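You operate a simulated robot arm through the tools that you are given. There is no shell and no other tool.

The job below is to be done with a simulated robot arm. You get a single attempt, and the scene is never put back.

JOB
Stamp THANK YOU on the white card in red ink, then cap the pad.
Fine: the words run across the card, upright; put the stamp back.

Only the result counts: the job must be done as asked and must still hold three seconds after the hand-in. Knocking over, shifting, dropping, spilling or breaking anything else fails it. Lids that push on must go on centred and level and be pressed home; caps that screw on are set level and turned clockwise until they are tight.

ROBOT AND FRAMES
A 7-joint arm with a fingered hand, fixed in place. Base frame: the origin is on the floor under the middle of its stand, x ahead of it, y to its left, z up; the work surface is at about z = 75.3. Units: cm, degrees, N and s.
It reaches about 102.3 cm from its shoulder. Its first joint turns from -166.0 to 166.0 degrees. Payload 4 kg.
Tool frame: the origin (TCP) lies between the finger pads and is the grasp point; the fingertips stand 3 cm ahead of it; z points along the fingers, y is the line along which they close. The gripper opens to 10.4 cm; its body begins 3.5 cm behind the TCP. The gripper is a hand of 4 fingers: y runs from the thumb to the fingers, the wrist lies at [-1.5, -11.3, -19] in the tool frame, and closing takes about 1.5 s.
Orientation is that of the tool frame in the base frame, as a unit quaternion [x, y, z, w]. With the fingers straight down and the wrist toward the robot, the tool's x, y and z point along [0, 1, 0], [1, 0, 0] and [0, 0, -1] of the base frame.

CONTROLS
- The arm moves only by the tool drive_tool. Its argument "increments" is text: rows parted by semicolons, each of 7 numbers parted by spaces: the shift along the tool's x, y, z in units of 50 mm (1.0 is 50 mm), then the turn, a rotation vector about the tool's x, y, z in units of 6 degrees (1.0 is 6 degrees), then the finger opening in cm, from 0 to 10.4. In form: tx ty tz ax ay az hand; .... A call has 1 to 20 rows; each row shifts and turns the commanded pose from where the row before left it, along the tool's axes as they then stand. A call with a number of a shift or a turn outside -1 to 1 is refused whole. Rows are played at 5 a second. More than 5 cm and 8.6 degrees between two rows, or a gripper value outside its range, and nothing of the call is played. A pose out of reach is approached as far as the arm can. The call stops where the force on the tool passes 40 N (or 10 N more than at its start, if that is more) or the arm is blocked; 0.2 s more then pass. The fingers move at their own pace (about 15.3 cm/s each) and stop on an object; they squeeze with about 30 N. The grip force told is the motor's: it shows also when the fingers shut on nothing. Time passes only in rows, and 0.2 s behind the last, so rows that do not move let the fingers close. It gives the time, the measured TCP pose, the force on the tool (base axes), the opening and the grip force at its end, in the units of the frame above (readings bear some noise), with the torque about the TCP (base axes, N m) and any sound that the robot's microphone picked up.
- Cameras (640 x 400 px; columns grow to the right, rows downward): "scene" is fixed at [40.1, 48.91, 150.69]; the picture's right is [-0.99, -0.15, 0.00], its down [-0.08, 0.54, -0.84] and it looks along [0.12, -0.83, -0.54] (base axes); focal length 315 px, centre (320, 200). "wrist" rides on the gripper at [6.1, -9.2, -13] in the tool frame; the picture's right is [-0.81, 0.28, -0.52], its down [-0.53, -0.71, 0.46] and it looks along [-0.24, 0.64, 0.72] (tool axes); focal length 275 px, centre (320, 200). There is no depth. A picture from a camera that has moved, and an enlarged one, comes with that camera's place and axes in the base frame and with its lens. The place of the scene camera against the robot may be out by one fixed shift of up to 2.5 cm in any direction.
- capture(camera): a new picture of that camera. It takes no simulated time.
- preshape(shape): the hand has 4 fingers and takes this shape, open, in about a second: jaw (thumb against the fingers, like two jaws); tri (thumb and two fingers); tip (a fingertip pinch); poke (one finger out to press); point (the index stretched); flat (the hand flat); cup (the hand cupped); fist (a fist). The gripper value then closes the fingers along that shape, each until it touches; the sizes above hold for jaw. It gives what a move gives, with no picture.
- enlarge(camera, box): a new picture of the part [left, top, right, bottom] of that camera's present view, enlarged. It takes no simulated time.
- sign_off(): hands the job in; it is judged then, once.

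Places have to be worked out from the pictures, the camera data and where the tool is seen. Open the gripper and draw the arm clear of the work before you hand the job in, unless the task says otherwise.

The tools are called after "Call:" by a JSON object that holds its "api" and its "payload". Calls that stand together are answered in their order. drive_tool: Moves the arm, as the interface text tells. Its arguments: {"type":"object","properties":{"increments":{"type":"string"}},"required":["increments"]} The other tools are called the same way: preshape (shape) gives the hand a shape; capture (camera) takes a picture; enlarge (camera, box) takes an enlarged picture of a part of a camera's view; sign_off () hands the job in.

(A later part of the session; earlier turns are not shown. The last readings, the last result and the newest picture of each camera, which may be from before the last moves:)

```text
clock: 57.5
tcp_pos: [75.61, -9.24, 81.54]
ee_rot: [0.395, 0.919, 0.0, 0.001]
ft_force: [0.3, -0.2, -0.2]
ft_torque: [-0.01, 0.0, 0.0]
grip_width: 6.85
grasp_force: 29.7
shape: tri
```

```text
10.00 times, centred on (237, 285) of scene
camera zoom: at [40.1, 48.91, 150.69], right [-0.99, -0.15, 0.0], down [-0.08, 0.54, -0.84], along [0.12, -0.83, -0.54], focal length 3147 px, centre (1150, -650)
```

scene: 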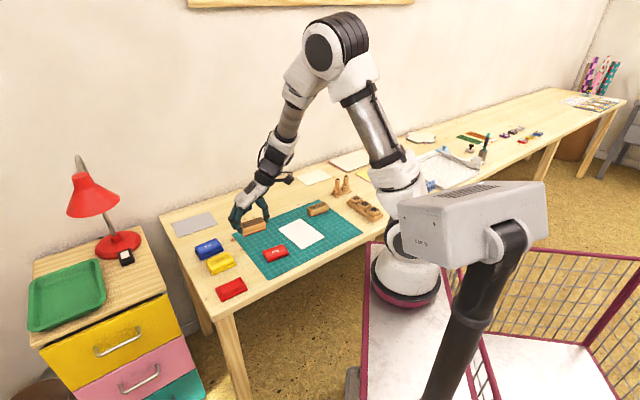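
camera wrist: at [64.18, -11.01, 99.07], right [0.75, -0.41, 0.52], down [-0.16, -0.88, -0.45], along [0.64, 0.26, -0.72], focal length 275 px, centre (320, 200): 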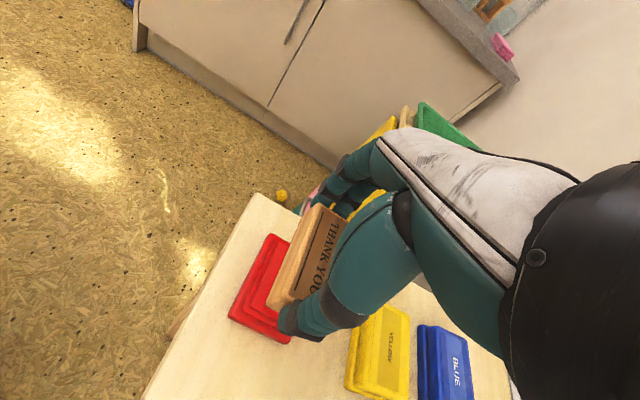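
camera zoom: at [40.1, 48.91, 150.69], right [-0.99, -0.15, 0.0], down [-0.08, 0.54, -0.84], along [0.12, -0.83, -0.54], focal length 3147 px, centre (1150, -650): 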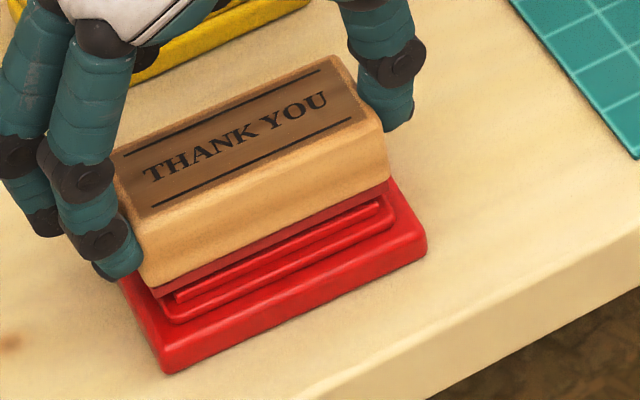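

I check the end overhangs at higher zoom before touching down, since the text only just fits the ink pad's length.

Call:
{"api": "enlarge", "payload": {"camera": "scene", "box": [218, 284, 236, 297]}}

Call:
{"api": "enlarge", "payload": {"camera": "scene", "box": [236, 274, 254, 287]}}

Call:
{"api": "enlarge", "payload": {"camera": "wrist", "box": [230, 200, 340, 340]}}

```text
16.00 times, centred on (227, 290) of scene
camera zoom: at [40.1, 48.91, 150.69], right [-0.99, -0.15, 0.0], down [-0.08, 0.54, -0.84], along [0.12, -0.83, -0.54], focal length 5036 px, centre (1808, -1248)
```

zoom: 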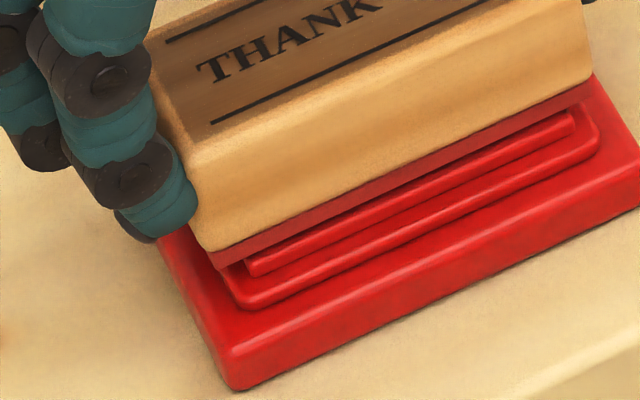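

```text
16.00 times, centred on (245, 280) of scene
camera zoom: at [40.1, 48.91, 150.69], right [-0.99, -0.15, 0.0], down [-0.08, 0.54, -0.84], along [0.12, -0.83, -0.54], focal length 5036 px, centre (1520, -1088)
```

zoom: 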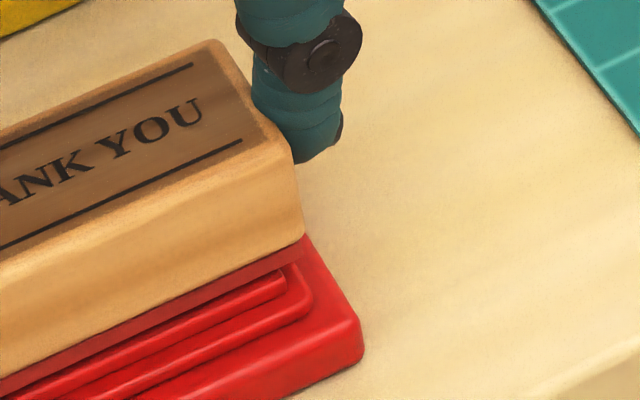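

```text
2.86 times, centred on (285, 270) of wrist
camera zoom: at [64.85, -11.1, 94.68], right [0.76, -0.4, 0.52], down [-0.15, -0.88, -0.45], along [0.64, 0.27, -0.72], focal length 786 px, centre (420, 0)
```

zoom: 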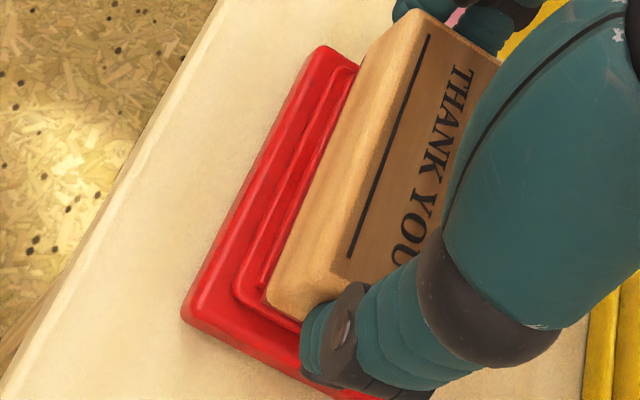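

Fine check says shift about -0.15 cm along and 0.2 cm away from the robot. I apply that and touch down in 1 mm steps.

Call:
{"api": "drive_tool", "payload": {"increments": "-0.04 -0.03 0 0 0 0 6;0 0 0.05 0 0 0 6;0 0 0.02 0 0 0 6;0 0 0 0 0 0 6"}}

```text
clock: 58.5
tcp_pos: [75.6, -9.55, 81.2]
ee_rot: [0.395, 0.919, 0.0, 0.001]
ft_force: [-0.1, 0.5, 11.7]
ft_torque: [-0.05, 0.08, 0.02]
grip_width: 6.85
grasp_force: 29.5
shape: tri
```

Contact at 11.7 N. I press slightly more (0.5 mm) and hold a moment so the ink takes.

Call:
{"api": "drive_tool", "payload": {"increments": "0 0 0.01 0 0 0 6;0 0 0 0 0 0 6;0 0 0 0 0 0 6"}}

Call:
{"api": "enlarge", "payload": {"camera": "scene", "box": [212, 265, 262, 305]}}

Call:
{"api": "enlarge", "payload": {"camera": "wrist", "box": [230, 200, 340, 340]}}

```text
clock: 59.3
tcp_pos: [75.53, -9.57, 81.24]
ee_rot: [0.395, 0.919, 0.0, 0.002]
ft_force: [1.3, 1.8, 19.2]
ft_torque: [0.01, -0.02, 0.04]
grip_width: 6.83
grasp_force: 30.0
shape: tri
```

```text
10.00 times, centred on (237, 285) of scene
camera zoom: at [40.1, 48.91, 150.69], right [-0.99, -0.15, 0.0], down [-0.08, 0.54, -0.84], along [0.12, -0.83, -0.54], focal length 3147 px, centre (1150, -650)
```

zoom: 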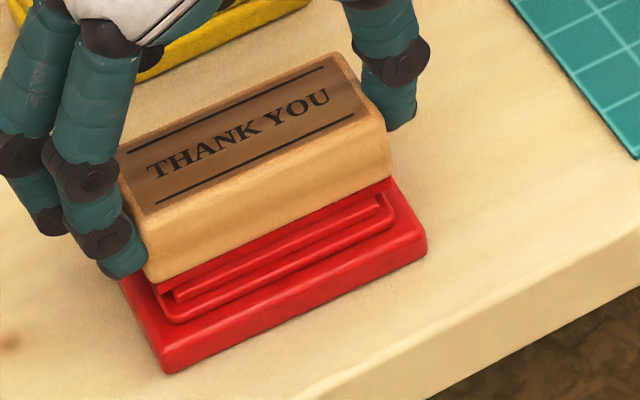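

```text
2.86 times, centred on (285, 270) of wrist
camera zoom: at [64.87, -11.41, 94.36], right [0.76, -0.4, 0.52], down [-0.15, -0.88, -0.46], along [0.64, 0.27, -0.72], focal length 786 px, centre (420, 0)
```

zoom: 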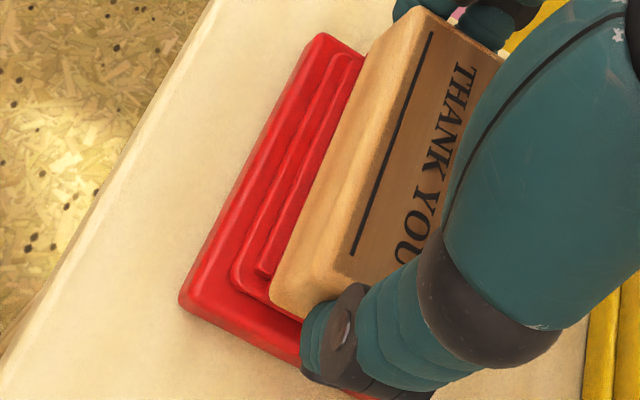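

Force 19 N with the stamp resting on the ink. I zoom in to verify how the rubber sits on the ink surface.

Call:
{"api": "enlarge", "payload": {"camera": "scene", "box": [218, 284, 236, 297]}}

Call:
{"api": "enlarge", "payload": {"camera": "scene", "box": [236, 274, 254, 287]}}

Call:
{"api": "enlarge", "payload": {"camera": "wrist", "box": [285, 220, 345, 320]}}

```text
16.00 times, centred on (227, 290) of scene
camera zoom: at [40.1, 48.91, 150.69], right [-0.99, -0.15, 0.0], down [-0.08, 0.54, -0.84], along [0.12, -0.83, -0.54], focal length 5036 px, centre (1808, -1248)
```

zoom: 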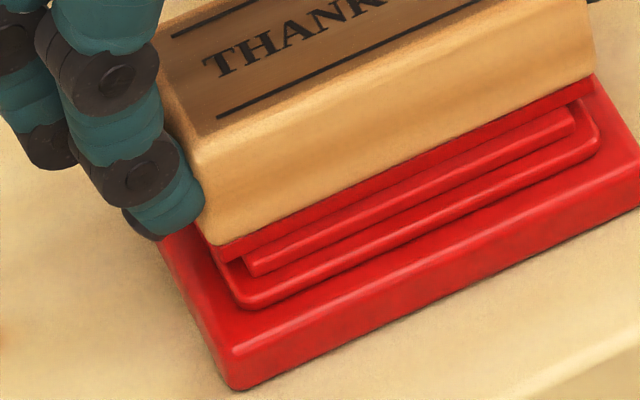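

```text
16.00 times, centred on (245, 280) of scene
camera zoom: at [40.1, 48.91, 150.69], right [-0.99, -0.15, 0.0], down [-0.08, 0.54, -0.84], along [0.12, -0.83, -0.54], focal length 5036 px, centre (1520, -1088)
```

zoom: 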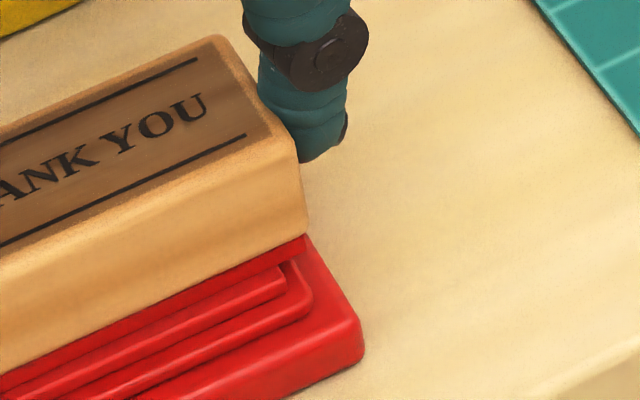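

```text
4.00 times, centred on (315, 270) of wrist
camera zoom: at [64.87, -11.41, 94.36], right [0.76, -0.4, 0.52], down [-0.15, -0.88, -0.46], along [0.64, 0.27, -0.72], focal length 1101 px, centre (340, -80)
```

zoom: 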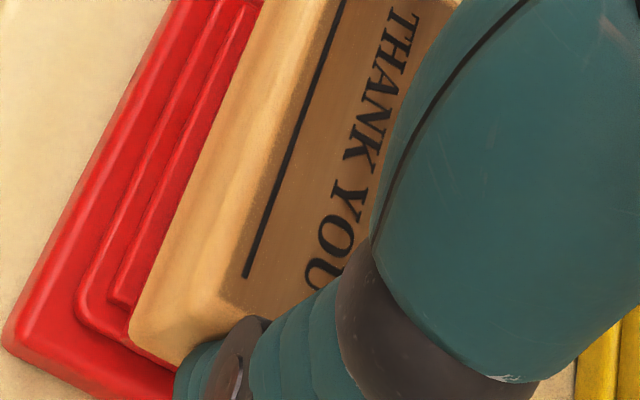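

The rubber has turned from maroon to bright red — it took the ink — but it sits roughly 0.4 cm to the far side. For even coverage I lift 5 mm, shift 0.35 cm toward the robot and press once more.

Call:
{"api": "drive_tool", "payload": {"increments": "0 0 -0.06 0 0 0 6;0 0 -0.06 0 0 0 6;0.07 0 0 0 0 0 6;0 0 0.05 0 0 0 6;0 0 0.04 0 0 0 6;0 0 0.02 0 0 0 6;0 0 0 0 0 0 6"}}

Call:
{"api": "enlarge", "payload": {"camera": "scene", "box": [218, 284, 236, 297]}}

```text
clock: 60.9
tcp_pos: [75.5, -9.18, 81.3]
ee_rot: [0.396, 0.918, 0.001, 0.002]
ft_force: [-0.8, -1.9, 14.1]
ft_torque: [-0.16, 0.07, -0.03]
grip_width: 6.85
grasp_force: 29.6
shape: tri
```

```text
16.00 times, centred on (227, 290) of scene
camera zoom: at [40.1, 48.91, 150.69], right [-0.99, -0.15, 0.0], down [-0.08, 0.54, -0.84], along [0.12, -0.83, -0.54], focal length 5036 px, centre (1808, -1248)
```

zoom: 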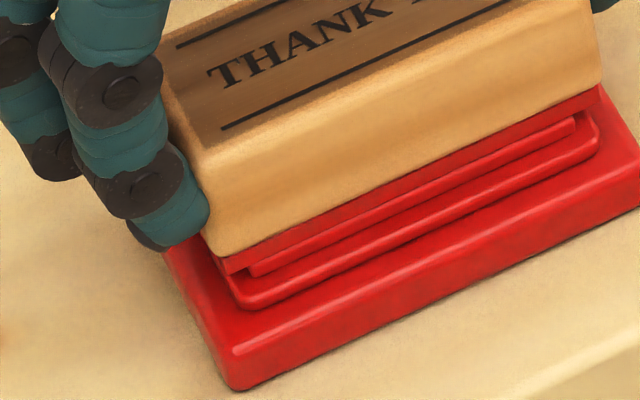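

Inked (14 N on the second press). I lift straight up and carry the stamp to above the card centre (est. (60.5,-39.0), card turned about -4.4°), turning the hand to the card's angle on the way.

Call:
{"api": "drive_tool", "payload": {"increments": "0 0 -0.1 0 0 0 6;0 0 -0.3 0 0 0 6;0 0 -0.5 0 0 0 6;0 0 -0.6 0 0 0 6;0 0 -0.6 0 0 0 6;-0.1 -0.28 0 0 0 0 6;-0.18 -0.52 0 0 0 0 6;-0.2 -0.56 0 0 0 0 6;-0.2 -0.56 0 0 0 0 6;-0.2 -0.56 0 0 0 0 6;-0.2 -0.56 0 0 0 0 6;-0.2 -0.56 0 0 0 0 6;-0.2 -0.56 0 0 0 0 6;-0.2 -0.56 0 0 0 0 6;-0.2 -0.56 0 0 0 0 6;-0.18 -0.52 0 0 0 0 6;-0.14 -0.42 0 0 0 0 6;0 0 0 0 0 -0.5 6;0 0 0 0 0 -0.5 6;0 0 0 0 0 0 6"}}

Call:
{"api": "capture", "payload": {"camera": "wrist"}}

Call:
{"api": "capture", "payload": {"camera": "scene"}}

```text
clock: 65.1
tcp_pos: [60.21, -38.6, 91.55]
ee_rot: [0.347, 0.938, -0.001, 0.0]
ft_force: [-0.2, 0.3, 0.0]
ft_torque: [0.01, 0.02, 0.02]
grip_width: 6.81
grasp_force: 29.8
shape: tri
```

```text
taken
camera wrist: at [49.88, -41.64, 104.73], right [0.79, -0.32, 0.52], down [-0.06, -0.89, -0.45], along [0.6, 0.33, -0.72], focal length 275 px, centre (320, 200)
```

wrist: 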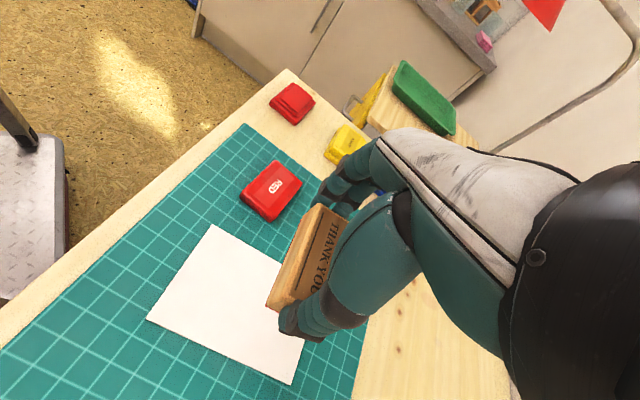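

```text
taken
```

scene: 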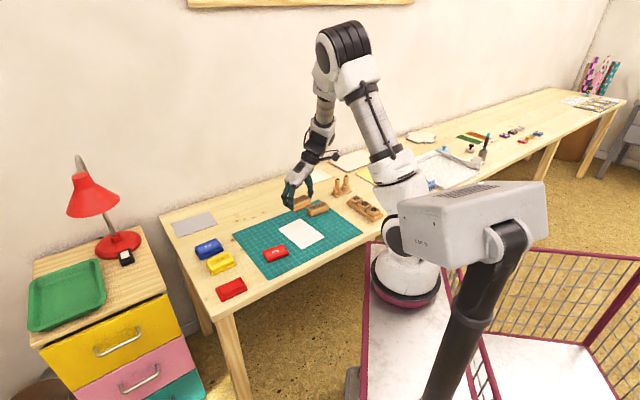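

No flags. I zoom on the card and on the stamp from here to refine position and angle.

Call:
{"api": "enlarge", "payload": {"camera": "wrist", "box": [140, 215, 320, 395]}}

Call:
{"api": "enlarge", "payload": {"camera": "wrist", "box": [270, 190, 350, 320]}}

Call:
{"api": "enlarge", "payload": {"camera": "scene", "box": [260, 180, 340, 260]}}

```text
2.22 times, centred on (230, 305) of wrist
camera zoom: at [49.88, -41.64, 104.73], right [0.79, -0.32, 0.52], down [-0.06, -0.89, -0.45], along [0.6, 0.33, -0.72], focal length 612 px, centre (520, -33)
```

zoom: 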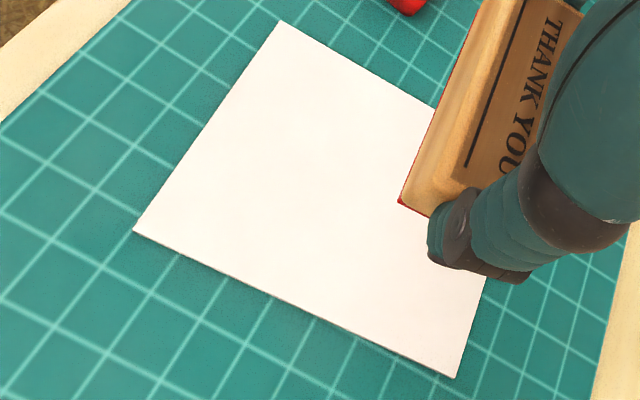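

```text
3.08 times, centred on (310, 255) of wrist
camera zoom: at [49.88, -41.64, 104.73], right [0.79, -0.32, 0.52], down [-0.06, -0.89, -0.45], along [0.6, 0.33, -0.72], focal length 847 px, centre (351, 31)
```

zoom: 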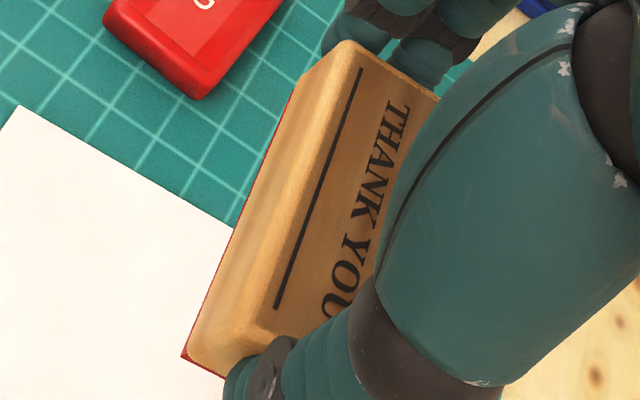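

```text
5.00 times, centred on (300, 220) of scene
camera zoom: at [40.1, 48.91, 150.69], right [-0.99, -0.15, 0.0], down [-0.08, 0.54, -0.84], along [0.12, -0.83, -0.54], focal length 1574 px, centre (420, 100)
```

zoom: 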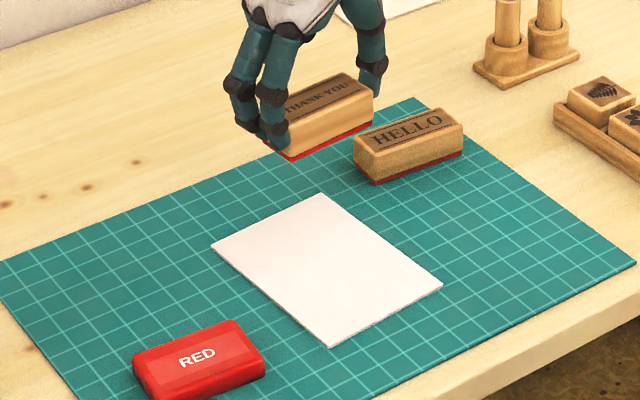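

Card and hand are parallel within 0.3°, and the stamp's centre (-6.44, 8.90) coincides with the card's centre (-6.5, 8.93). I lower to z≈82 and verify again.

Call:
{"api": "drive_tool", "payload": {"increments": "0 0 0.4 0 0 0 6;0 0 0.5 0 0 0 6;0 0 0.5 0 0 0 6;0 0 0.35 0 0 0 6;0 0 0.15 0 0 0 6;0 0 0 0 0 0 6"}}

Call:
{"api": "enlarge", "payload": {"camera": "wrist", "box": [130, 150, 350, 400]}}

Call:
{"api": "enlarge", "payload": {"camera": "scene", "box": [260, 190, 340, 260]}}

```text
clock: 66.5
tcp_pos: [60.52, -38.64, 82.29]
ee_rot: [0.347, 0.938, 0.0, 0.001]
ft_force: [0.2, 0.3, -0.6]
ft_torque: [0.04, 0.02, 0.01]
grip_width: 6.83
grasp_force: 30.0
shape: tri
```

```text
1.60 times, centred on (240, 275) of wrist
camera zoom: at [49.94, -41.65, 95.49], right [0.79, -0.32, 0.52], down [-0.06, -0.89, -0.45], along [0.61, 0.33, -0.72], focal length 440 px, centre (448, 80)
```

zoom: 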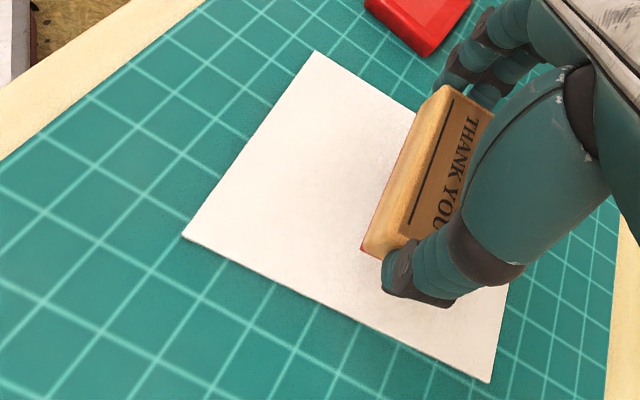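

```text
5.71 times, centred on (300, 225) of scene
camera zoom: at [40.1, 48.91, 150.69], right [-0.99, -0.15, 0.0], down [-0.08, 0.54, -0.84], along [0.12, -0.83, -0.54], focal length 1798 px, centre (434, 57)
```

zoom: 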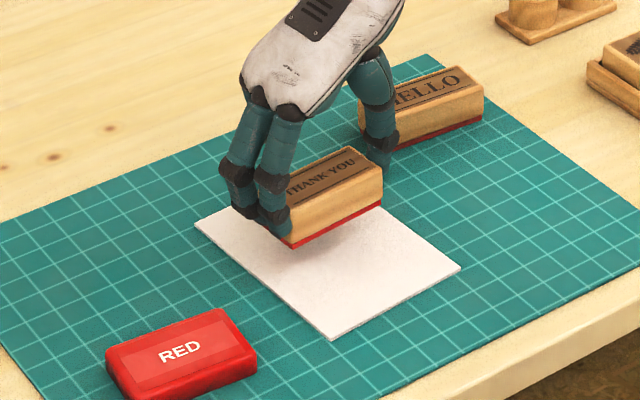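

Still centred (card centre (-6.42, 8.90) vs stamp (-6.44, 8.90)), clear of the HELLO stamp. I lower to just above the card.

Call:
{"api": "drive_tool", "payload": {"increments": "0 0 0.15 0 0 0 6;0 0 0.15 0 0 0 6;0 0 0.12 0 0 0 6;0 0 0 0 0 0 6"}}

Call:
{"api": "enlarge", "payload": {"camera": "scene", "box": [275, 205, 330, 250]}}

```text
clock: 67.5
tcp_pos: [60.46, -38.73, 79.98]
ee_rot: [0.347, 0.938, 0.0, 0.0]
ft_force: [0.5, -0.3, -0.2]
ft_torque: [0.02, -0.01, -0.01]
grip_width: 6.83
grasp_force: 29.9
shape: tri
```

```text
8.89 times, centred on (302, 228) of scene
camera zoom: at [40.1, 48.91, 150.69], right [-0.99, -0.15, 0.0], down [-0.08, 0.54, -0.84], along [0.12, -0.83, -0.54], focal length 2798 px, centre (476, -44)
```

zoom: 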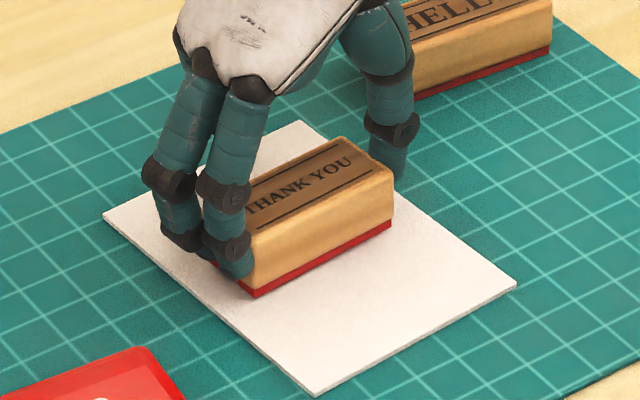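

About 3 mm above the card, square and centred. I creep straight down in 1 mm steps until contact.

Call:
{"api": "drive_tool", "payload": {"increments": "0 0 0.02 0 0 0 6;0 0 0.02 0 0 0 6;0 0 0.01 0 0 0 6;0 0 0 0 0 0 6"}}

```text
clock: 68.5
tcp_pos: [60.4, -38.7, 79.95]
ee_rot: [0.346, 0.938, -0.001, 0.001]
ft_force: [1.1, 0.7, 5.4]
ft_torque: [-0.01, -0.01, -0.03]
grip_width: 6.83
grasp_force: 30.1
shape: tri
```

Contact (5.4 N). I press 1 mm more for a firm, even print and hold.

Call:
{"api": "drive_tool", "payload": {"increments": "0 0 0.01 0 0 0 6;0 0 0.01 0 0 0 6;0 0 0 0 0 0 6;0 0 0 0 0 0 6"}}

```text
clock: 69.5
tcp_pos: [60.42, -38.66, 79.93]
ee_rot: [0.346, 0.938, -0.001, 0.0]
ft_force: [3.1, 1.8, 16.6]
ft_torque: [-0.04, -0.05, -0.02]
grip_width: 6.81
grasp_force: 30.2
shape: tri
```

Pressed at 16.6 N. I lift straight up and look at the print.

Call:
{"api": "drive_tool", "payload": {"increments": "0 0 -0.03 0 0 0 6;0 0 -0.06 0 0 0 6;0 0 -0.2 0 0 0 6;0 0 -0.4 0 0 0 6;0 0 -0.6 0 0 0 6;0 0 -0.6 0 0 0 6;0 0 -0.5 0 0 0 6;0 0 0 0 0 0 6"}}

Call:
{"api": "enlarge", "payload": {"camera": "scene", "box": [265, 205, 335, 255]}}

Call:
{"api": "capture", "payload": {"camera": "wrist"}}

```text
clock: 71.3
tcp_pos: [60.38, -38.83, 91.69]
ee_rot: [0.346, 0.938, 0.0, 0.002]
ft_force: [0.1, 0.3, 0.0]
ft_torque: [0.03, -0.03, -0.02]
grip_width: 6.83
grasp_force: 29.5
shape: tri
```

```text
8.00 times, centred on (300, 230) of scene
camera zoom: at [40.1, 48.91, 150.69], right [-0.99, -0.15, 0.0], down [-0.08, 0.54, -0.84], along [0.12, -0.83, -0.54], focal length 2518 px, centre (480, -40)
```

zoom: 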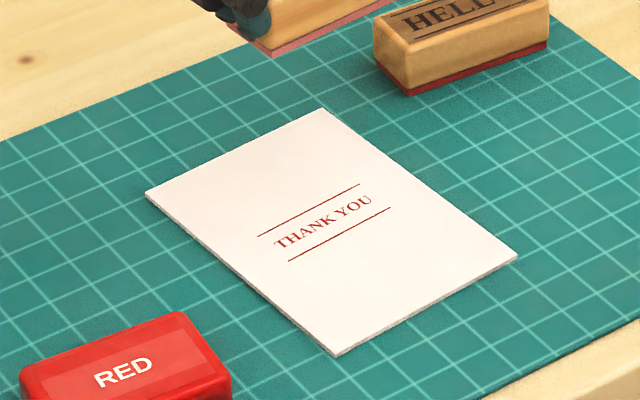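

```text
taken
camera wrist: at [49.94, -41.65, 104.82], right [0.79, -0.32, 0.52], down [-0.06, -0.89, -0.45], along [0.6, 0.33, -0.72], focal length 275 px, centre (320, 200)
```

wrist: 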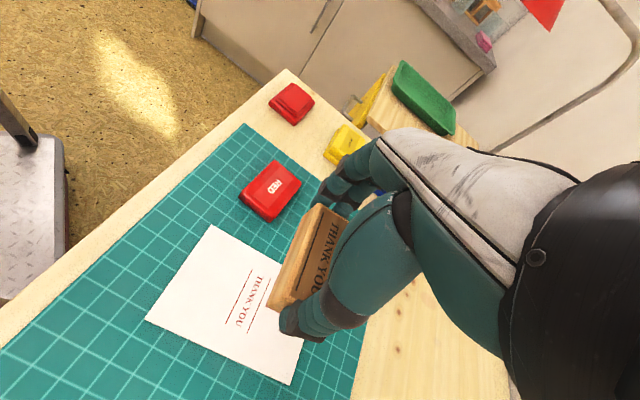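

A clean, complete red THANK YOU, centred, square to the card and upright. Now I carry the stamp back over its original place and turn to its original angle.

Call:
{"api": "drive_tool", "payload": {"increments": "0.2 -0.25 0 0 0 0.2 6;0.4 -0.51 0 0 0 0.3 6;0.4 -0.49 0 0 0 0.3 6;0.38 -0.48 0 0 0 0.3 6;0.28 -0.4 0 0 0 0.3 6;0.1 -0.16 0 0 0 0.16 6;0 0 0 0 0 0 6"}}

Call:
{"api": "enlarge", "payload": {"camera": "scene", "box": [290, 160, 390, 245]}}

Call:
{"api": "capture", "payload": {"camera": "wrist"}}

```text
clock: 72.9
tcp_pos: [46.06, -40.79, 91.73]
ee_rot: [0.422, 0.907, 0.0, 0.001]
ft_force: [-0.4, 1.0, -1.1]
ft_torque: [0.0, 0.03, 0.0]
grip_width: 6.83
grasp_force: 29.7
shape: tri
```

```text
4.71 times, centred on (340, 202) of scene
camera zoom: at [40.1, 48.91, 150.69], right [-0.99, -0.15, 0.0], down [-0.08, 0.54, -0.84], along [0.12, -0.83, -0.54], focal length 1481 px, centre (226, 188)
```

zoom: 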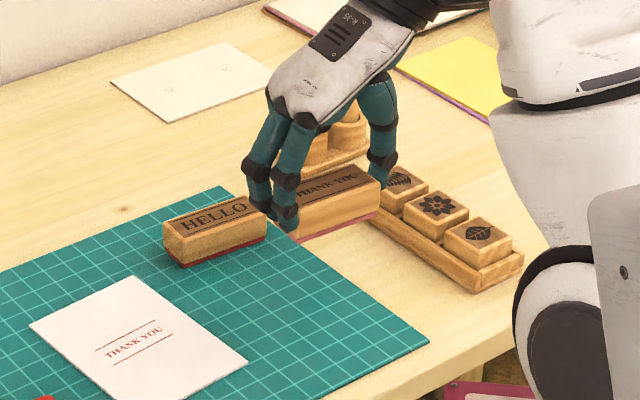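

```text
taken
camera wrist: at [35.22, -41.92, 104.84], right [0.73, -0.44, 0.52], down [-0.2, -0.87, -0.45], along [0.65, 0.23, -0.72], focal length 275 px, centre (320, 200)
```

wrist: 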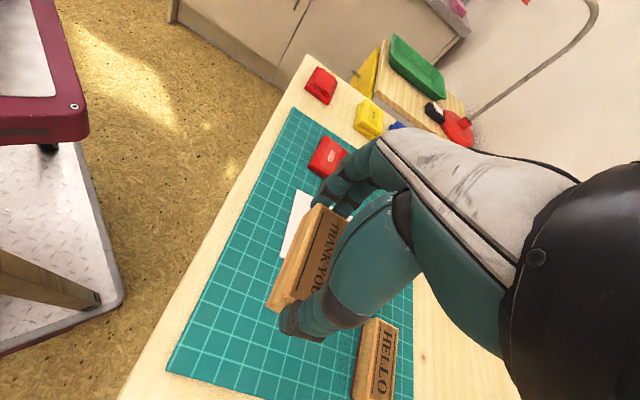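

I correct the small lateral remainder and descend to about 1 cm above the mat, then compare with the original picture of the stamp.

Call:
{"api": "drive_tool", "payload": {"increments": "-0.11 -0.127 0 0 0 0 6;0 0 0.4 0 0 0 6;0 0 0.5 0 0 0 6;0 0 0.5 0 0 0 6;0 0 0.5 0 0 0 6;0 0 0.3 0 0 0 6;0 0 0 0 0 0 6"}}

Call:
{"api": "enlarge", "payload": {"camera": "scene", "box": [318, 212, 366, 242]}}

Call:
{"api": "enlarge", "payload": {"camera": "wrist", "box": [200, 150, 420, 370]}}

```text
clock: 74.5
tcp_pos: [46.02, -41.62, 80.63]
ee_rot: [0.422, 0.907, 0.0, 0.001]
ft_force: [0.2, -0.7, -0.7]
ft_torque: [0.02, 0.01, 0.01]
grip_width: 6.81
grasp_force: 29.7
shape: tri
```

```text
13.33 times, centred on (342, 227) of scene
camera zoom: at [40.1, 48.91, 150.69], right [-0.99, -0.15, 0.0], down [-0.08, 0.54, -0.84], along [0.12, -0.83, -0.54], focal length 4196 px, centre (27, -160)
```

zoom: 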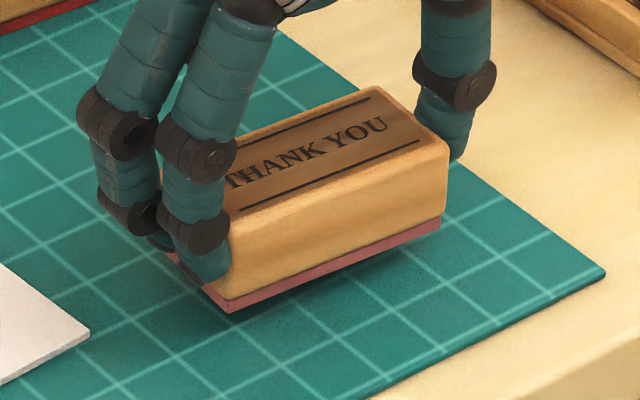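

```text
1.82 times, centred on (310, 260) of wrist
camera zoom: at [35.08, -42.84, 93.76], right [0.73, -0.44, 0.52], down [-0.2, -0.87, -0.45], along [0.65, 0.23, -0.72], focal length 500 px, centre (338, 91)
```

zoom: 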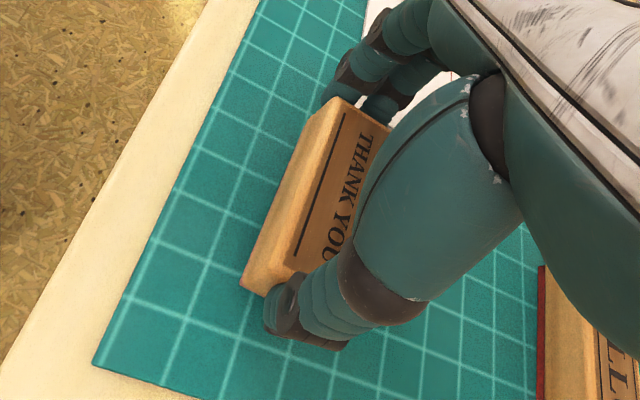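

After accounting for the remaining ~1 cm drop, the label lines match the original picture within about 2–3 pixels (<1 mm). I lower and touch down gently.

Call:
{"api": "drive_tool", "payload": {"increments": "0 0 0.08 0 0 0 6;0 0 0.06 0 0 0 6;0 0 0.02 0 0 0 6;0 0 0.02 0 0 0 6;0 0 0 0 0 0 6"}}

Call:
{"api": "enlarge", "payload": {"camera": "scene", "box": [318, 212, 366, 242]}}

```text
clock: 75.7
tcp_pos: [45.94, -41.68, 79.75]
ee_rot: [0.421, 0.907, -0.001, 0.001]
ft_force: [-0.4, -0.1, -1.8]
ft_torque: [0.02, 0.0, 0.0]
grip_width: 6.84
grasp_force: 29.6
shape: tri
```

```text
13.33 times, centred on (342, 227) of scene
camera zoom: at [40.1, 48.91, 150.69], right [-0.99, -0.15, 0.0], down [-0.08, 0.54, -0.84], along [0.12, -0.83, -0.54], focal length 4196 px, centre (27, -160)
```

zoom: 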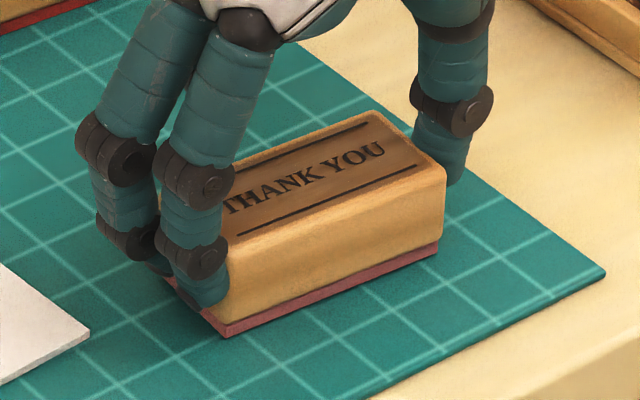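

About 2 mm to go; I creep down 1 mm at a time.

Call:
{"api": "drive_tool", "payload": {"increments": "0 0 0.02 0 0 0 6;0 0 0.01 0 0 0 6;0 0 0 0 0 0 6"}}

```text
clock: 76.5
tcp_pos: [46.03, -41.55, 79.65]
ee_rot: [0.422, 0.907, -0.001, 0.001]
ft_force: [0.3, 0.6, 2.0]
ft_torque: [-0.03, -0.02, -0.02]
grip_width: 6.86
grasp_force: 30.3
shape: tri
```

Call:
{"api": "drive_tool", "payload": {"increments": "0 0 0.01 0 0 0 6;0 0 0 0 0 0 6"}}

Call:
{"api": "enlarge", "payload": {"camera": "scene", "box": [318, 212, 366, 242]}}

```text
clock: 77.1
tcp_pos: [45.95, -41.59, 79.63]
ee_rot: [0.422, 0.907, 0.0, 0.001]
ft_force: [1.9, -1.3, 7.2]
ft_torque: [-0.06, -0.01, -0.01]
grip_width: 6.84
grasp_force: 29.6
shape: tri
```

```text
13.33 times, centred on (342, 227) of scene
camera zoom: at [40.1, 48.91, 150.69], right [-0.99, -0.15, 0.0], down [-0.08, 0.54, -0.84], along [0.12, -0.83, -0.54], focal length 4196 px, centre (27, -160)
```

zoom: 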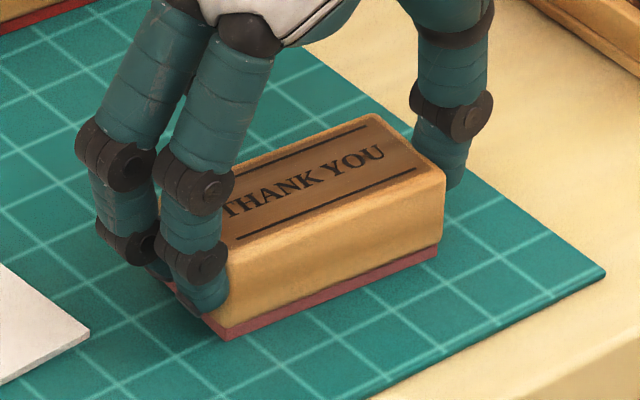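

The stamp stands in its original place (within ~1 mm by the picture) with 7 N contact. I open the fingers and rise straight up.

Call:
{"api": "drive_tool", "payload": {"increments": "0 0 -0.006 0 0 0 6;0 0 0 0 0 0 7;0 0 0 0 0 0 7.6;0 0 0 0 0 0 8.4;0 0 0 0 0 0 9.2;0 0 0 0 0 0 9.2;0 0 0 0 0 0 9.2"}}

Call:
{"api": "enlarge", "payload": {"camera": "scene", "box": [318, 212, 366, 242]}}

```text
clock: 78.7
tcp_pos: [45.94, -41.59, 79.51]
ee_rot: [0.422, 0.907, 0.0, 0.0]
ft_force: [0.2, 0.3, -0.4]
ft_torque: [-0.01, 0.02, -0.02]
grip_width: 9.18
grasp_force: 0.2
shape: tri
```

```text
13.33 times, centred on (342, 227) of scene
camera zoom: at [40.1, 48.91, 150.69], right [-0.99, -0.15, 0.0], down [-0.08, 0.54, -0.84], along [0.12, -0.83, -0.54], focal length 4196 px, centre (27, -160)
```

zoom: 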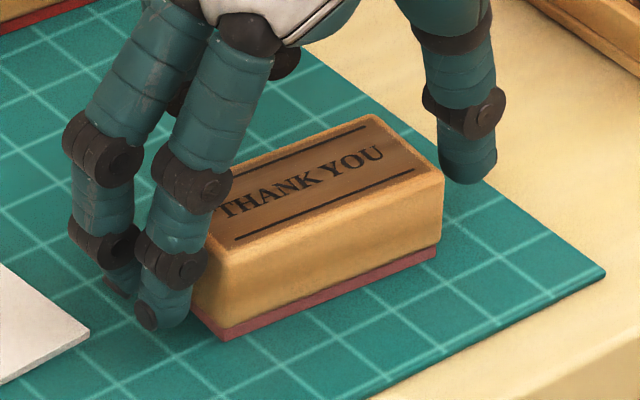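

The stamp stayed put. I rise straight up and then return to the jaw shape in free air.

Call:
{"api": "drive_tool", "payload": {"increments": "0 0 -0.2 0 0 0 9.2;0 0 -0.5 0 0 0 9.2;0 0 -0.7 0 0 0 9.2;0 0 -0.8 0 0 0 9.2;0 0 -0.8 0 0 0 9.2;0 0 -0.8 0 0 0 9.2;0 0 -0.6 0 0 0 9.2;0 0 0 0 0 0 9.2"}}

Call:
{"api": "preshape", "payload": {"shape": "jaw"}}

Call:
{"api": "enlarge", "payload": {"camera": "scene", "box": [318, 212, 366, 242]}}

Call:
{"api": "capture", "payload": {"camera": "scene"}}

```text
clock: 80.5
tcp_pos: [45.95, -41.42, 101.54]
ee_rot: [0.422, 0.907, 0.0, 0.0]
ft_force: [-1.7, -0.3, -0.6]
ft_torque: [0.03, 0.01, 0.04]
grip_width: 9.16
grasp_force: 0.1
shape: tri
```

```text
clock: 81.4
tcp_pos: [46.0, -41.42, 101.58]
ee_rot: [0.422, 0.907, 0.0, 0.0]
ft_force: [0.3, -0.2, 0.3]
ft_torque: [0.04, 0.0, 0.0]
grip_width: 10.38
grasp_force: 0.0
shape: jaw
```

```text
13.33 times, centred on (342, 227) of scene
camera zoom: at [40.1, 48.91, 150.69], right [-0.99, -0.15, 0.0], down [-0.08, 0.54, -0.84], along [0.12, -0.83, -0.54], focal length 4196 px, centre (27, -160)
```

zoom: 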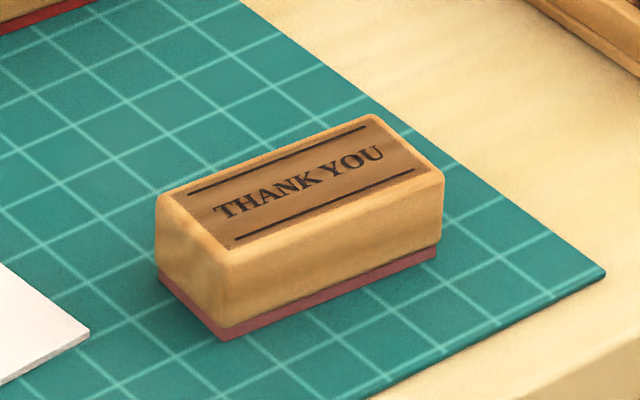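

```text
taken
```

scene: 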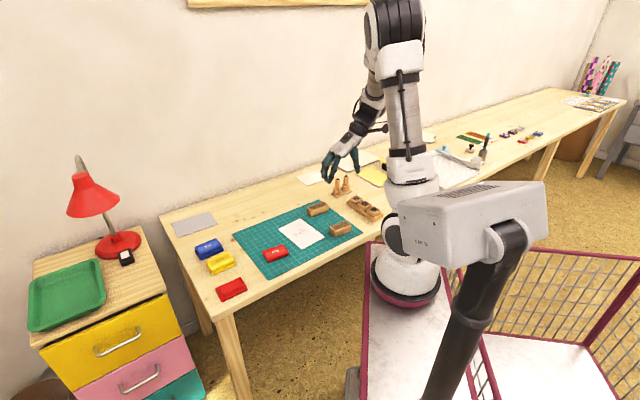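

Stamp is back exactly where it was. I now move over the lid at height and begin turning the hand back to the lid's angle.

Call:
{"api": "drive_tool", "payload": {"increments": "-0.03 0.35 0 0 0 0 9;-0.05 0.65 0 0 0 0 9;-0.055 0.75 0 0 0 0 9;-0.055 0.75 0 0 0 0 9;-0.055 0.75 0 0 0 0 9;-0.055 0.75 0 0 0 0 9;-0.05 0.7 0 0 0 0 9;-0.04 0.54 0 0 0 0 9;0 0 0 0 0 1 9;0 0 0 0 0 1 9;0 0 0 0 0 1 9;0 0 0 0 0 1 9;0 0 0 0 0 1 9;0 0 0 0 0 1 9;0 0 0 0 0 1 9;0 0 0 0 0 0 9"}}

Call:
{"api": "capture", "payload": {"camera": "scene"}}

```text
clock: 84.8
tcp_pos: [67.31, -26.3, 101.58]
ee_rot: [0.719, 0.695, 0.0, 0.0]
ft_force: [-0.3, -0.6, 0.1]
ft_torque: [0.0, 0.01, -0.02]
grip_width: 9.01
grasp_force: 0.1
shape: jaw
```

```text
taken
```

scene: 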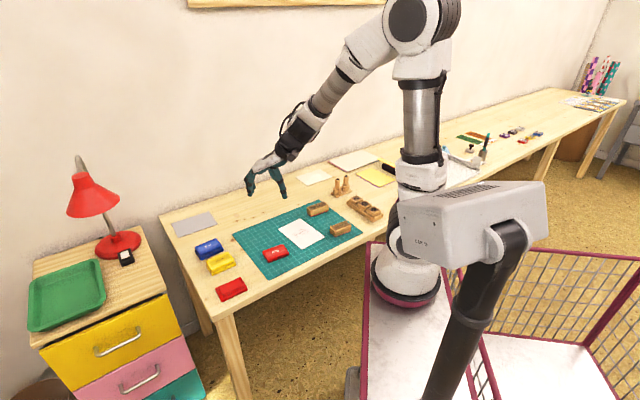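

Fine so far. I finish the turn (another 45.6°).

Call:
{"api": "drive_tool", "payload": {"increments": "0 0 0 0 0 0.95 9;0 0 0 0 0 0.95 9;0 0 0 0 0 0.95 9;0 0 0 0 0 0.95 9;0 0 0 0 0 0.95 9;0 0 0 0 0 0.95 9;0 0 0 0 0 0.95 9;0 0 0 0 0 0.95 9;0 0 0 0 0 0 9"}}

Call:
{"api": "capture", "payload": {"camera": "wrist"}}

Call:
{"api": "capture", "payload": {"camera": "scene"}}

```text
clock: 86.8
tcp_pos: [67.27, -26.27, 100.92]
ee_rot: [0.92, 0.391, -0.004, -0.007]
ft_force: [-0.8, -0.2, -0.2]
ft_torque: [0.01, 0.02, -0.03]
grip_width: 9.01
grasp_force: 0.1
shape: jaw
out of reach, approached as far as the arm can: row 5
```

```text
taken
camera wrist: at [65.21, -15.5, 114.18], right [-0.36, -0.78, 0.52], down [-0.89, 0.12, -0.44], along [0.29, -0.62, -0.73], focal length 275 px, centre (320, 200)
```

wrist: 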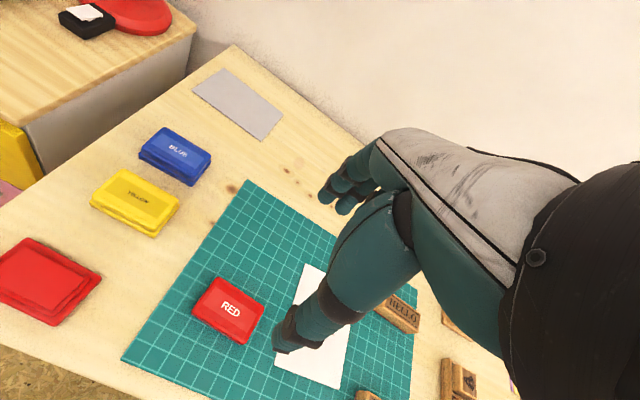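

```text
taken
```

scene: 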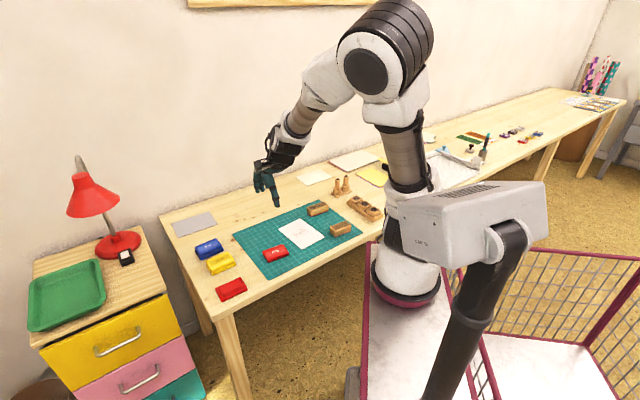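

One flagged row left a ~0.9° tilt and 3.6° short of the angle. I correct tilt and yaw now at height.

Call:
{"api": "drive_tool", "payload": {"increments": "0 0 0 -0.153 0.017 0.3 9;0 0 0 0 0 0.3 9;0 0 0 0 0 0 9"}}

Call:
{"api": "drive_tool", "payload": {"increments": "0 0 0 0 0 0 9;0 0 0 0 0 0 9"}}

```text
clock: 87.6
tcp_pos: [67.32, -26.21, 100.81]
ee_rot: [0.932, 0.363, -0.001, 0.0]
ft_force: [0.6, 0.5, 0.0]
ft_torque: [-0.02, 0.03, 0.0]
grip_width: 9.0
grasp_force: 0.1
shape: jaw
```

```text
clock: 88.2
tcp_pos: [67.15, -26.14, 100.84]
ee_rot: [0.932, 0.363, -0.001, 0.001]
ft_force: [-0.2, -0.1, 0.2]
ft_torque: [-0.01, 0.06, 0.05]
grip_width: 9.01
grasp_force: 0.1
shape: jaw
```

Orientation is restored. I descend toward the lid, stopping at z≈86 to check alignment.

Call:
{"api": "drive_tool", "payload": {"increments": "0 0 0.4 0 0 0 8.4;0 0 0.5 0 0 0 8.4;0 0 0.5 0 0 0 8.4;0 0 0.5 0 0 0 8.4;0 0 0.5 0 0 0 8.4;0 0 0.5 0 0 0 8.4;0 0 0 0 0 0 8.4"}}

Call:
{"api": "capture", "payload": {"camera": "wrist"}}

Call:
{"api": "enlarge", "payload": {"camera": "scene", "box": [235, 200, 315, 265]}}

```text
clock: 89.8
tcp_pos: [67.24, -26.15, 86.23]
ee_rot: [0.932, 0.363, -0.001, 0.0]
ft_force: [0.2, 0.4, 0.2]
ft_torque: [0.03, 0.03, -0.02]
grip_width: 8.39
grasp_force: 0.1
shape: jaw
```

```text
taken
camera wrist: at [65.65, -15.24, 99.44], right [-0.41, -0.75, 0.52], down [-0.88, 0.17, -0.45], along [0.25, -0.64, -0.72], focal length 275 px, centre (320, 200)
```

wrist: 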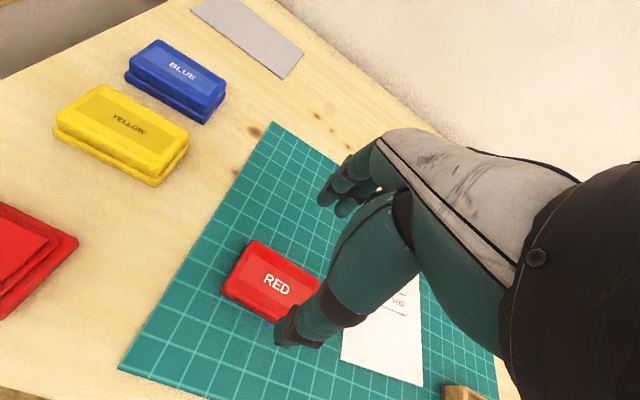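

```text
6.15 times, centred on (275, 232) of scene
camera zoom: at [40.1, 48.91, 150.69], right [-0.99, -0.15, 0.0], down [-0.08, 0.54, -0.84], along [0.12, -0.83, -0.54], focal length 1937 px, centre (597, 0)
```

zoom: 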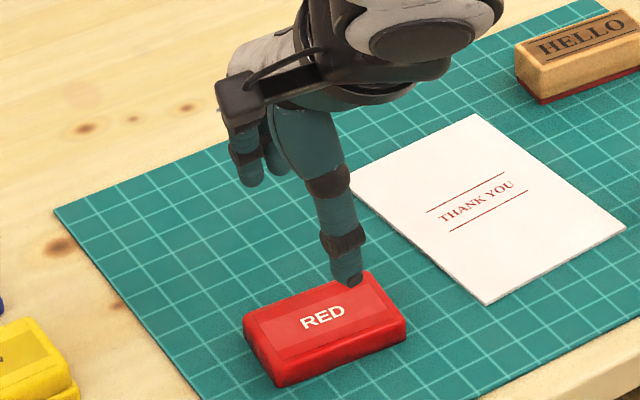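

Position is as at release. I check the lid's pose relative to the hand with a zoom before the final descent.

Call:
{"api": "enlarge", "payload": {"camera": "wrist", "box": [210, 230, 330, 330]}}

```text
4.00 times, centred on (270, 280) of wrist
camera zoom: at [65.65, -15.24, 99.44], right [-0.41, -0.75, 0.52], down [-0.88, 0.17, -0.45], along [0.25, -0.64, -0.72], focal length 1101 px, centre (520, -120)
```

zoom: 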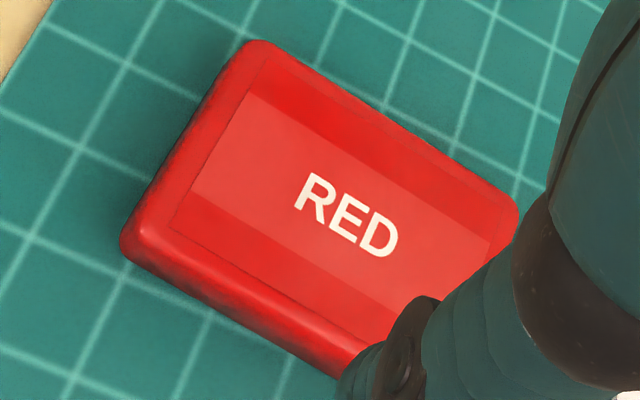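

Compared with the mat grid, the lid lies at about 5.5° — it turned ~3° in the unbalanced jaw grip. I'll regrip it with the balanced tri shape, hand turned to the lid's own angle, so I can seat it square.

Call:
{"api": "preshape", "payload": {"shape": "tri"}}

Call:
{"api": "drive_tool", "payload": {"increments": "0 0 0 0 0 0.25 8.4;0 0 0 0 0 0.25 8.4;0 0 0 0 0 0 8.4"}}

Call:
{"api": "enlarge", "payload": {"camera": "wrist", "box": [205, 225, 335, 335]}}

Call:
{"api": "enlarge", "payload": {"camera": "wrist", "box": [200, 130, 420, 370]}}

```text
clock: 90.7
tcp_pos: [67.11, -26.15, 86.35]
ee_rot: [0.932, 0.363, -0.001, 0.0]
ft_force: [0.5, 0.6, -1.0]
ft_torque: [-0.01, -0.03, 0.04]
grip_width: 10.38
grasp_force: 0.1
shape: tri
```

```text
clock: 91.5
tcp_pos: [67.11, -26.21, 86.24]
ee_rot: [0.942, 0.337, -0.001, 0.001]
ft_force: [-0.3, 0.4, -0.4]
ft_torque: [0.0, 0.0, -0.01]
grip_width: 8.45
grasp_force: 0.1
shape: tri
```

```text
3.64 times, centred on (270, 280) of wrist
camera zoom: at [66.24, -15.19, 99.48], right [-0.45, -0.73, 0.52], down [-0.87, 0.21, -0.45], along [0.22, -0.65, -0.72], focal length 1001 px, centre (502, -91)
```

zoom: 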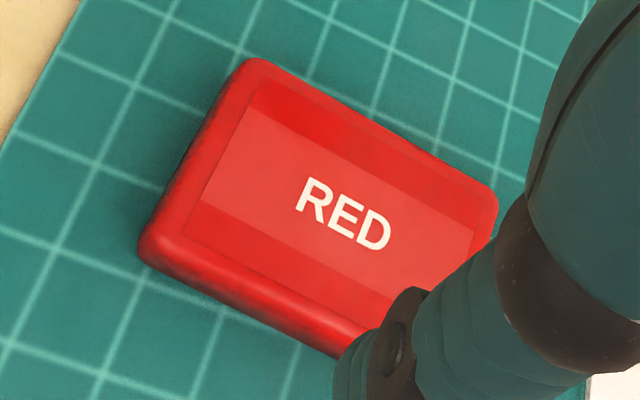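

```text
1.67 times, centred on (310, 250) of wrist
camera zoom: at [66.24, -15.19, 99.48], right [-0.45, -0.73, 0.52], down [-0.87, 0.21, -0.45], along [0.22, -0.65, -0.72], focal length 459 px, centre (337, 117)
```

zoom: 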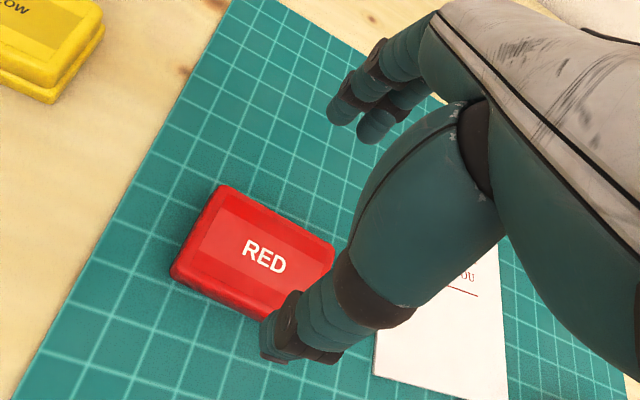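

Now the lid is parallel to the hand (within 0.4°) and centred in the tri grip. I descend to z≈78.9 and close on it.

Call:
{"api": "drive_tool", "payload": {"increments": "0 -0.02 0.3 0 0 0 8.4;0 0 0.4 0 0 0 8.4;0 0 0.4 0 0 0 8.4;0 0 0.2 0 0 0 8.4;0 0 0.1 0 0 0 8.4;0 0 0.06 0 0 0 8.4;0 0 0 0 0 0 8.4"}}

Call:
{"api": "enlarge", "payload": {"camera": "scene", "box": [245, 215, 305, 260]}}

Call:
{"api": "enlarge", "payload": {"camera": "wrist", "box": [200, 130, 420, 370]}}

```text
clock: 93.1
tcp_pos: [67.21, -26.17, 79.13]
ee_rot: [0.941, 0.337, 0.0, 0.0]
ft_force: [0.0, 0.2, -1.1]
ft_torque: [-0.02, 0.01, 0.02]
grip_width: 8.41
grasp_force: 0.0
shape: tri
```

```text
8.89 times, centred on (275, 238) of scene
camera zoom: at [40.1, 48.91, 150.69], right [-0.99, -0.15, 0.0], down [-0.08, 0.54, -0.84], along [0.12, -0.83, -0.54], focal length 2798 px, centre (720, -133)
```

zoom: 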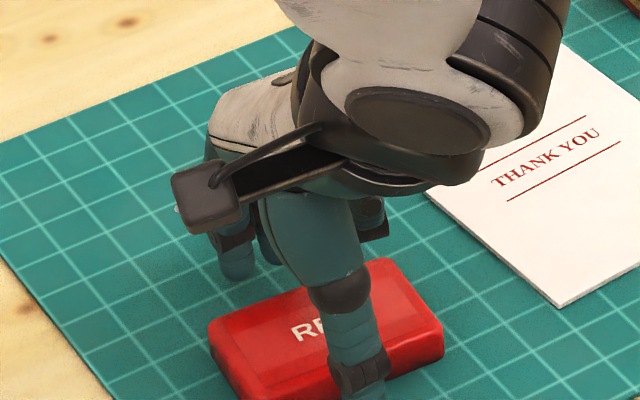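

```text
1.67 times, centred on (310, 250) of wrist
camera zoom: at [66.23, -15.14, 92.32], right [-0.45, -0.73, 0.52], down [-0.87, 0.21, -0.45], along [0.22, -0.65, -0.72], focal length 459 px, centre (337, 117)
```

zoom: 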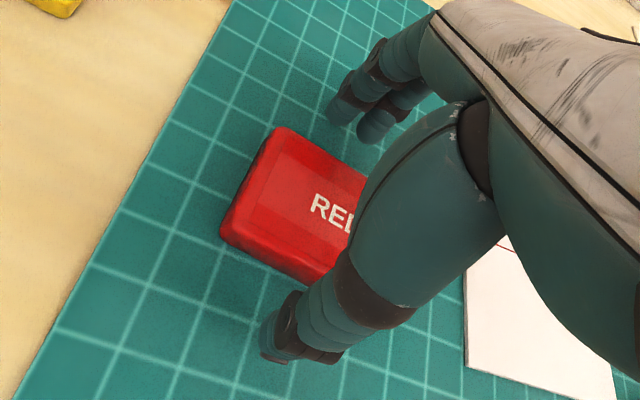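

Good. I lower 2 mm more and close on the lid.

Call:
{"api": "drive_tool", "payload": {"increments": "0 0 0.04 0 0 0 8;0 0 0 0 0 0 6.8;0 0 0 0 0 0 6;0 0 0 0 0 0 5.4;0 0 0 0 0 0 5;0 0 0 0 0 0 4.6;0 0 0 0 0 0 4;0 0 0 0 0 0 4;0 0 0 0 0 0 4"}}

Call:
{"api": "enlarge", "payload": {"camera": "wrist", "box": [200, 130, 420, 370]}}

Call:
{"api": "enlarge", "payload": {"camera": "scene", "box": [245, 215, 305, 260]}}

```text
clock: 95.1
tcp_pos: [67.23, -26.22, 79.06]
ee_rot: [0.941, 0.338, -0.001, 0.0]
ft_force: [1.2, 0.6, -0.2]
ft_torque: [0.03, 0.0, -0.03]
grip_width: 4.6
grasp_force: 29.8
shape: tri
```

```text
1.67 times, centred on (310, 250) of wrist
camera zoom: at [66.21, -15.16, 92.14], right [-0.45, -0.73, 0.52], down [-0.87, 0.21, -0.45], along [0.22, -0.65, -0.72], focal length 459 px, centre (337, 117)
```

zoom: 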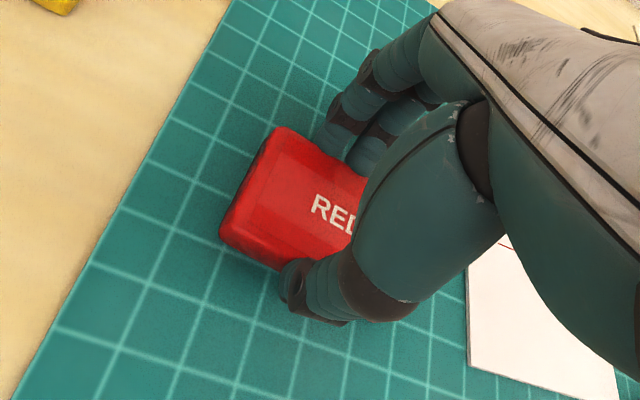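

```text
8.89 times, centred on (275, 238) of scene
camera zoom: at [40.1, 48.91, 150.69], right [-0.99, -0.15, 0.0], down [-0.08, 0.54, -0.84], along [0.12, -0.83, -0.54], focal length 2798 px, centre (720, -133)
```

zoom: 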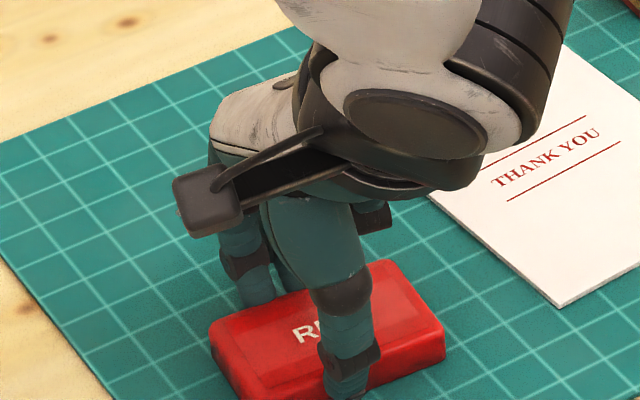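

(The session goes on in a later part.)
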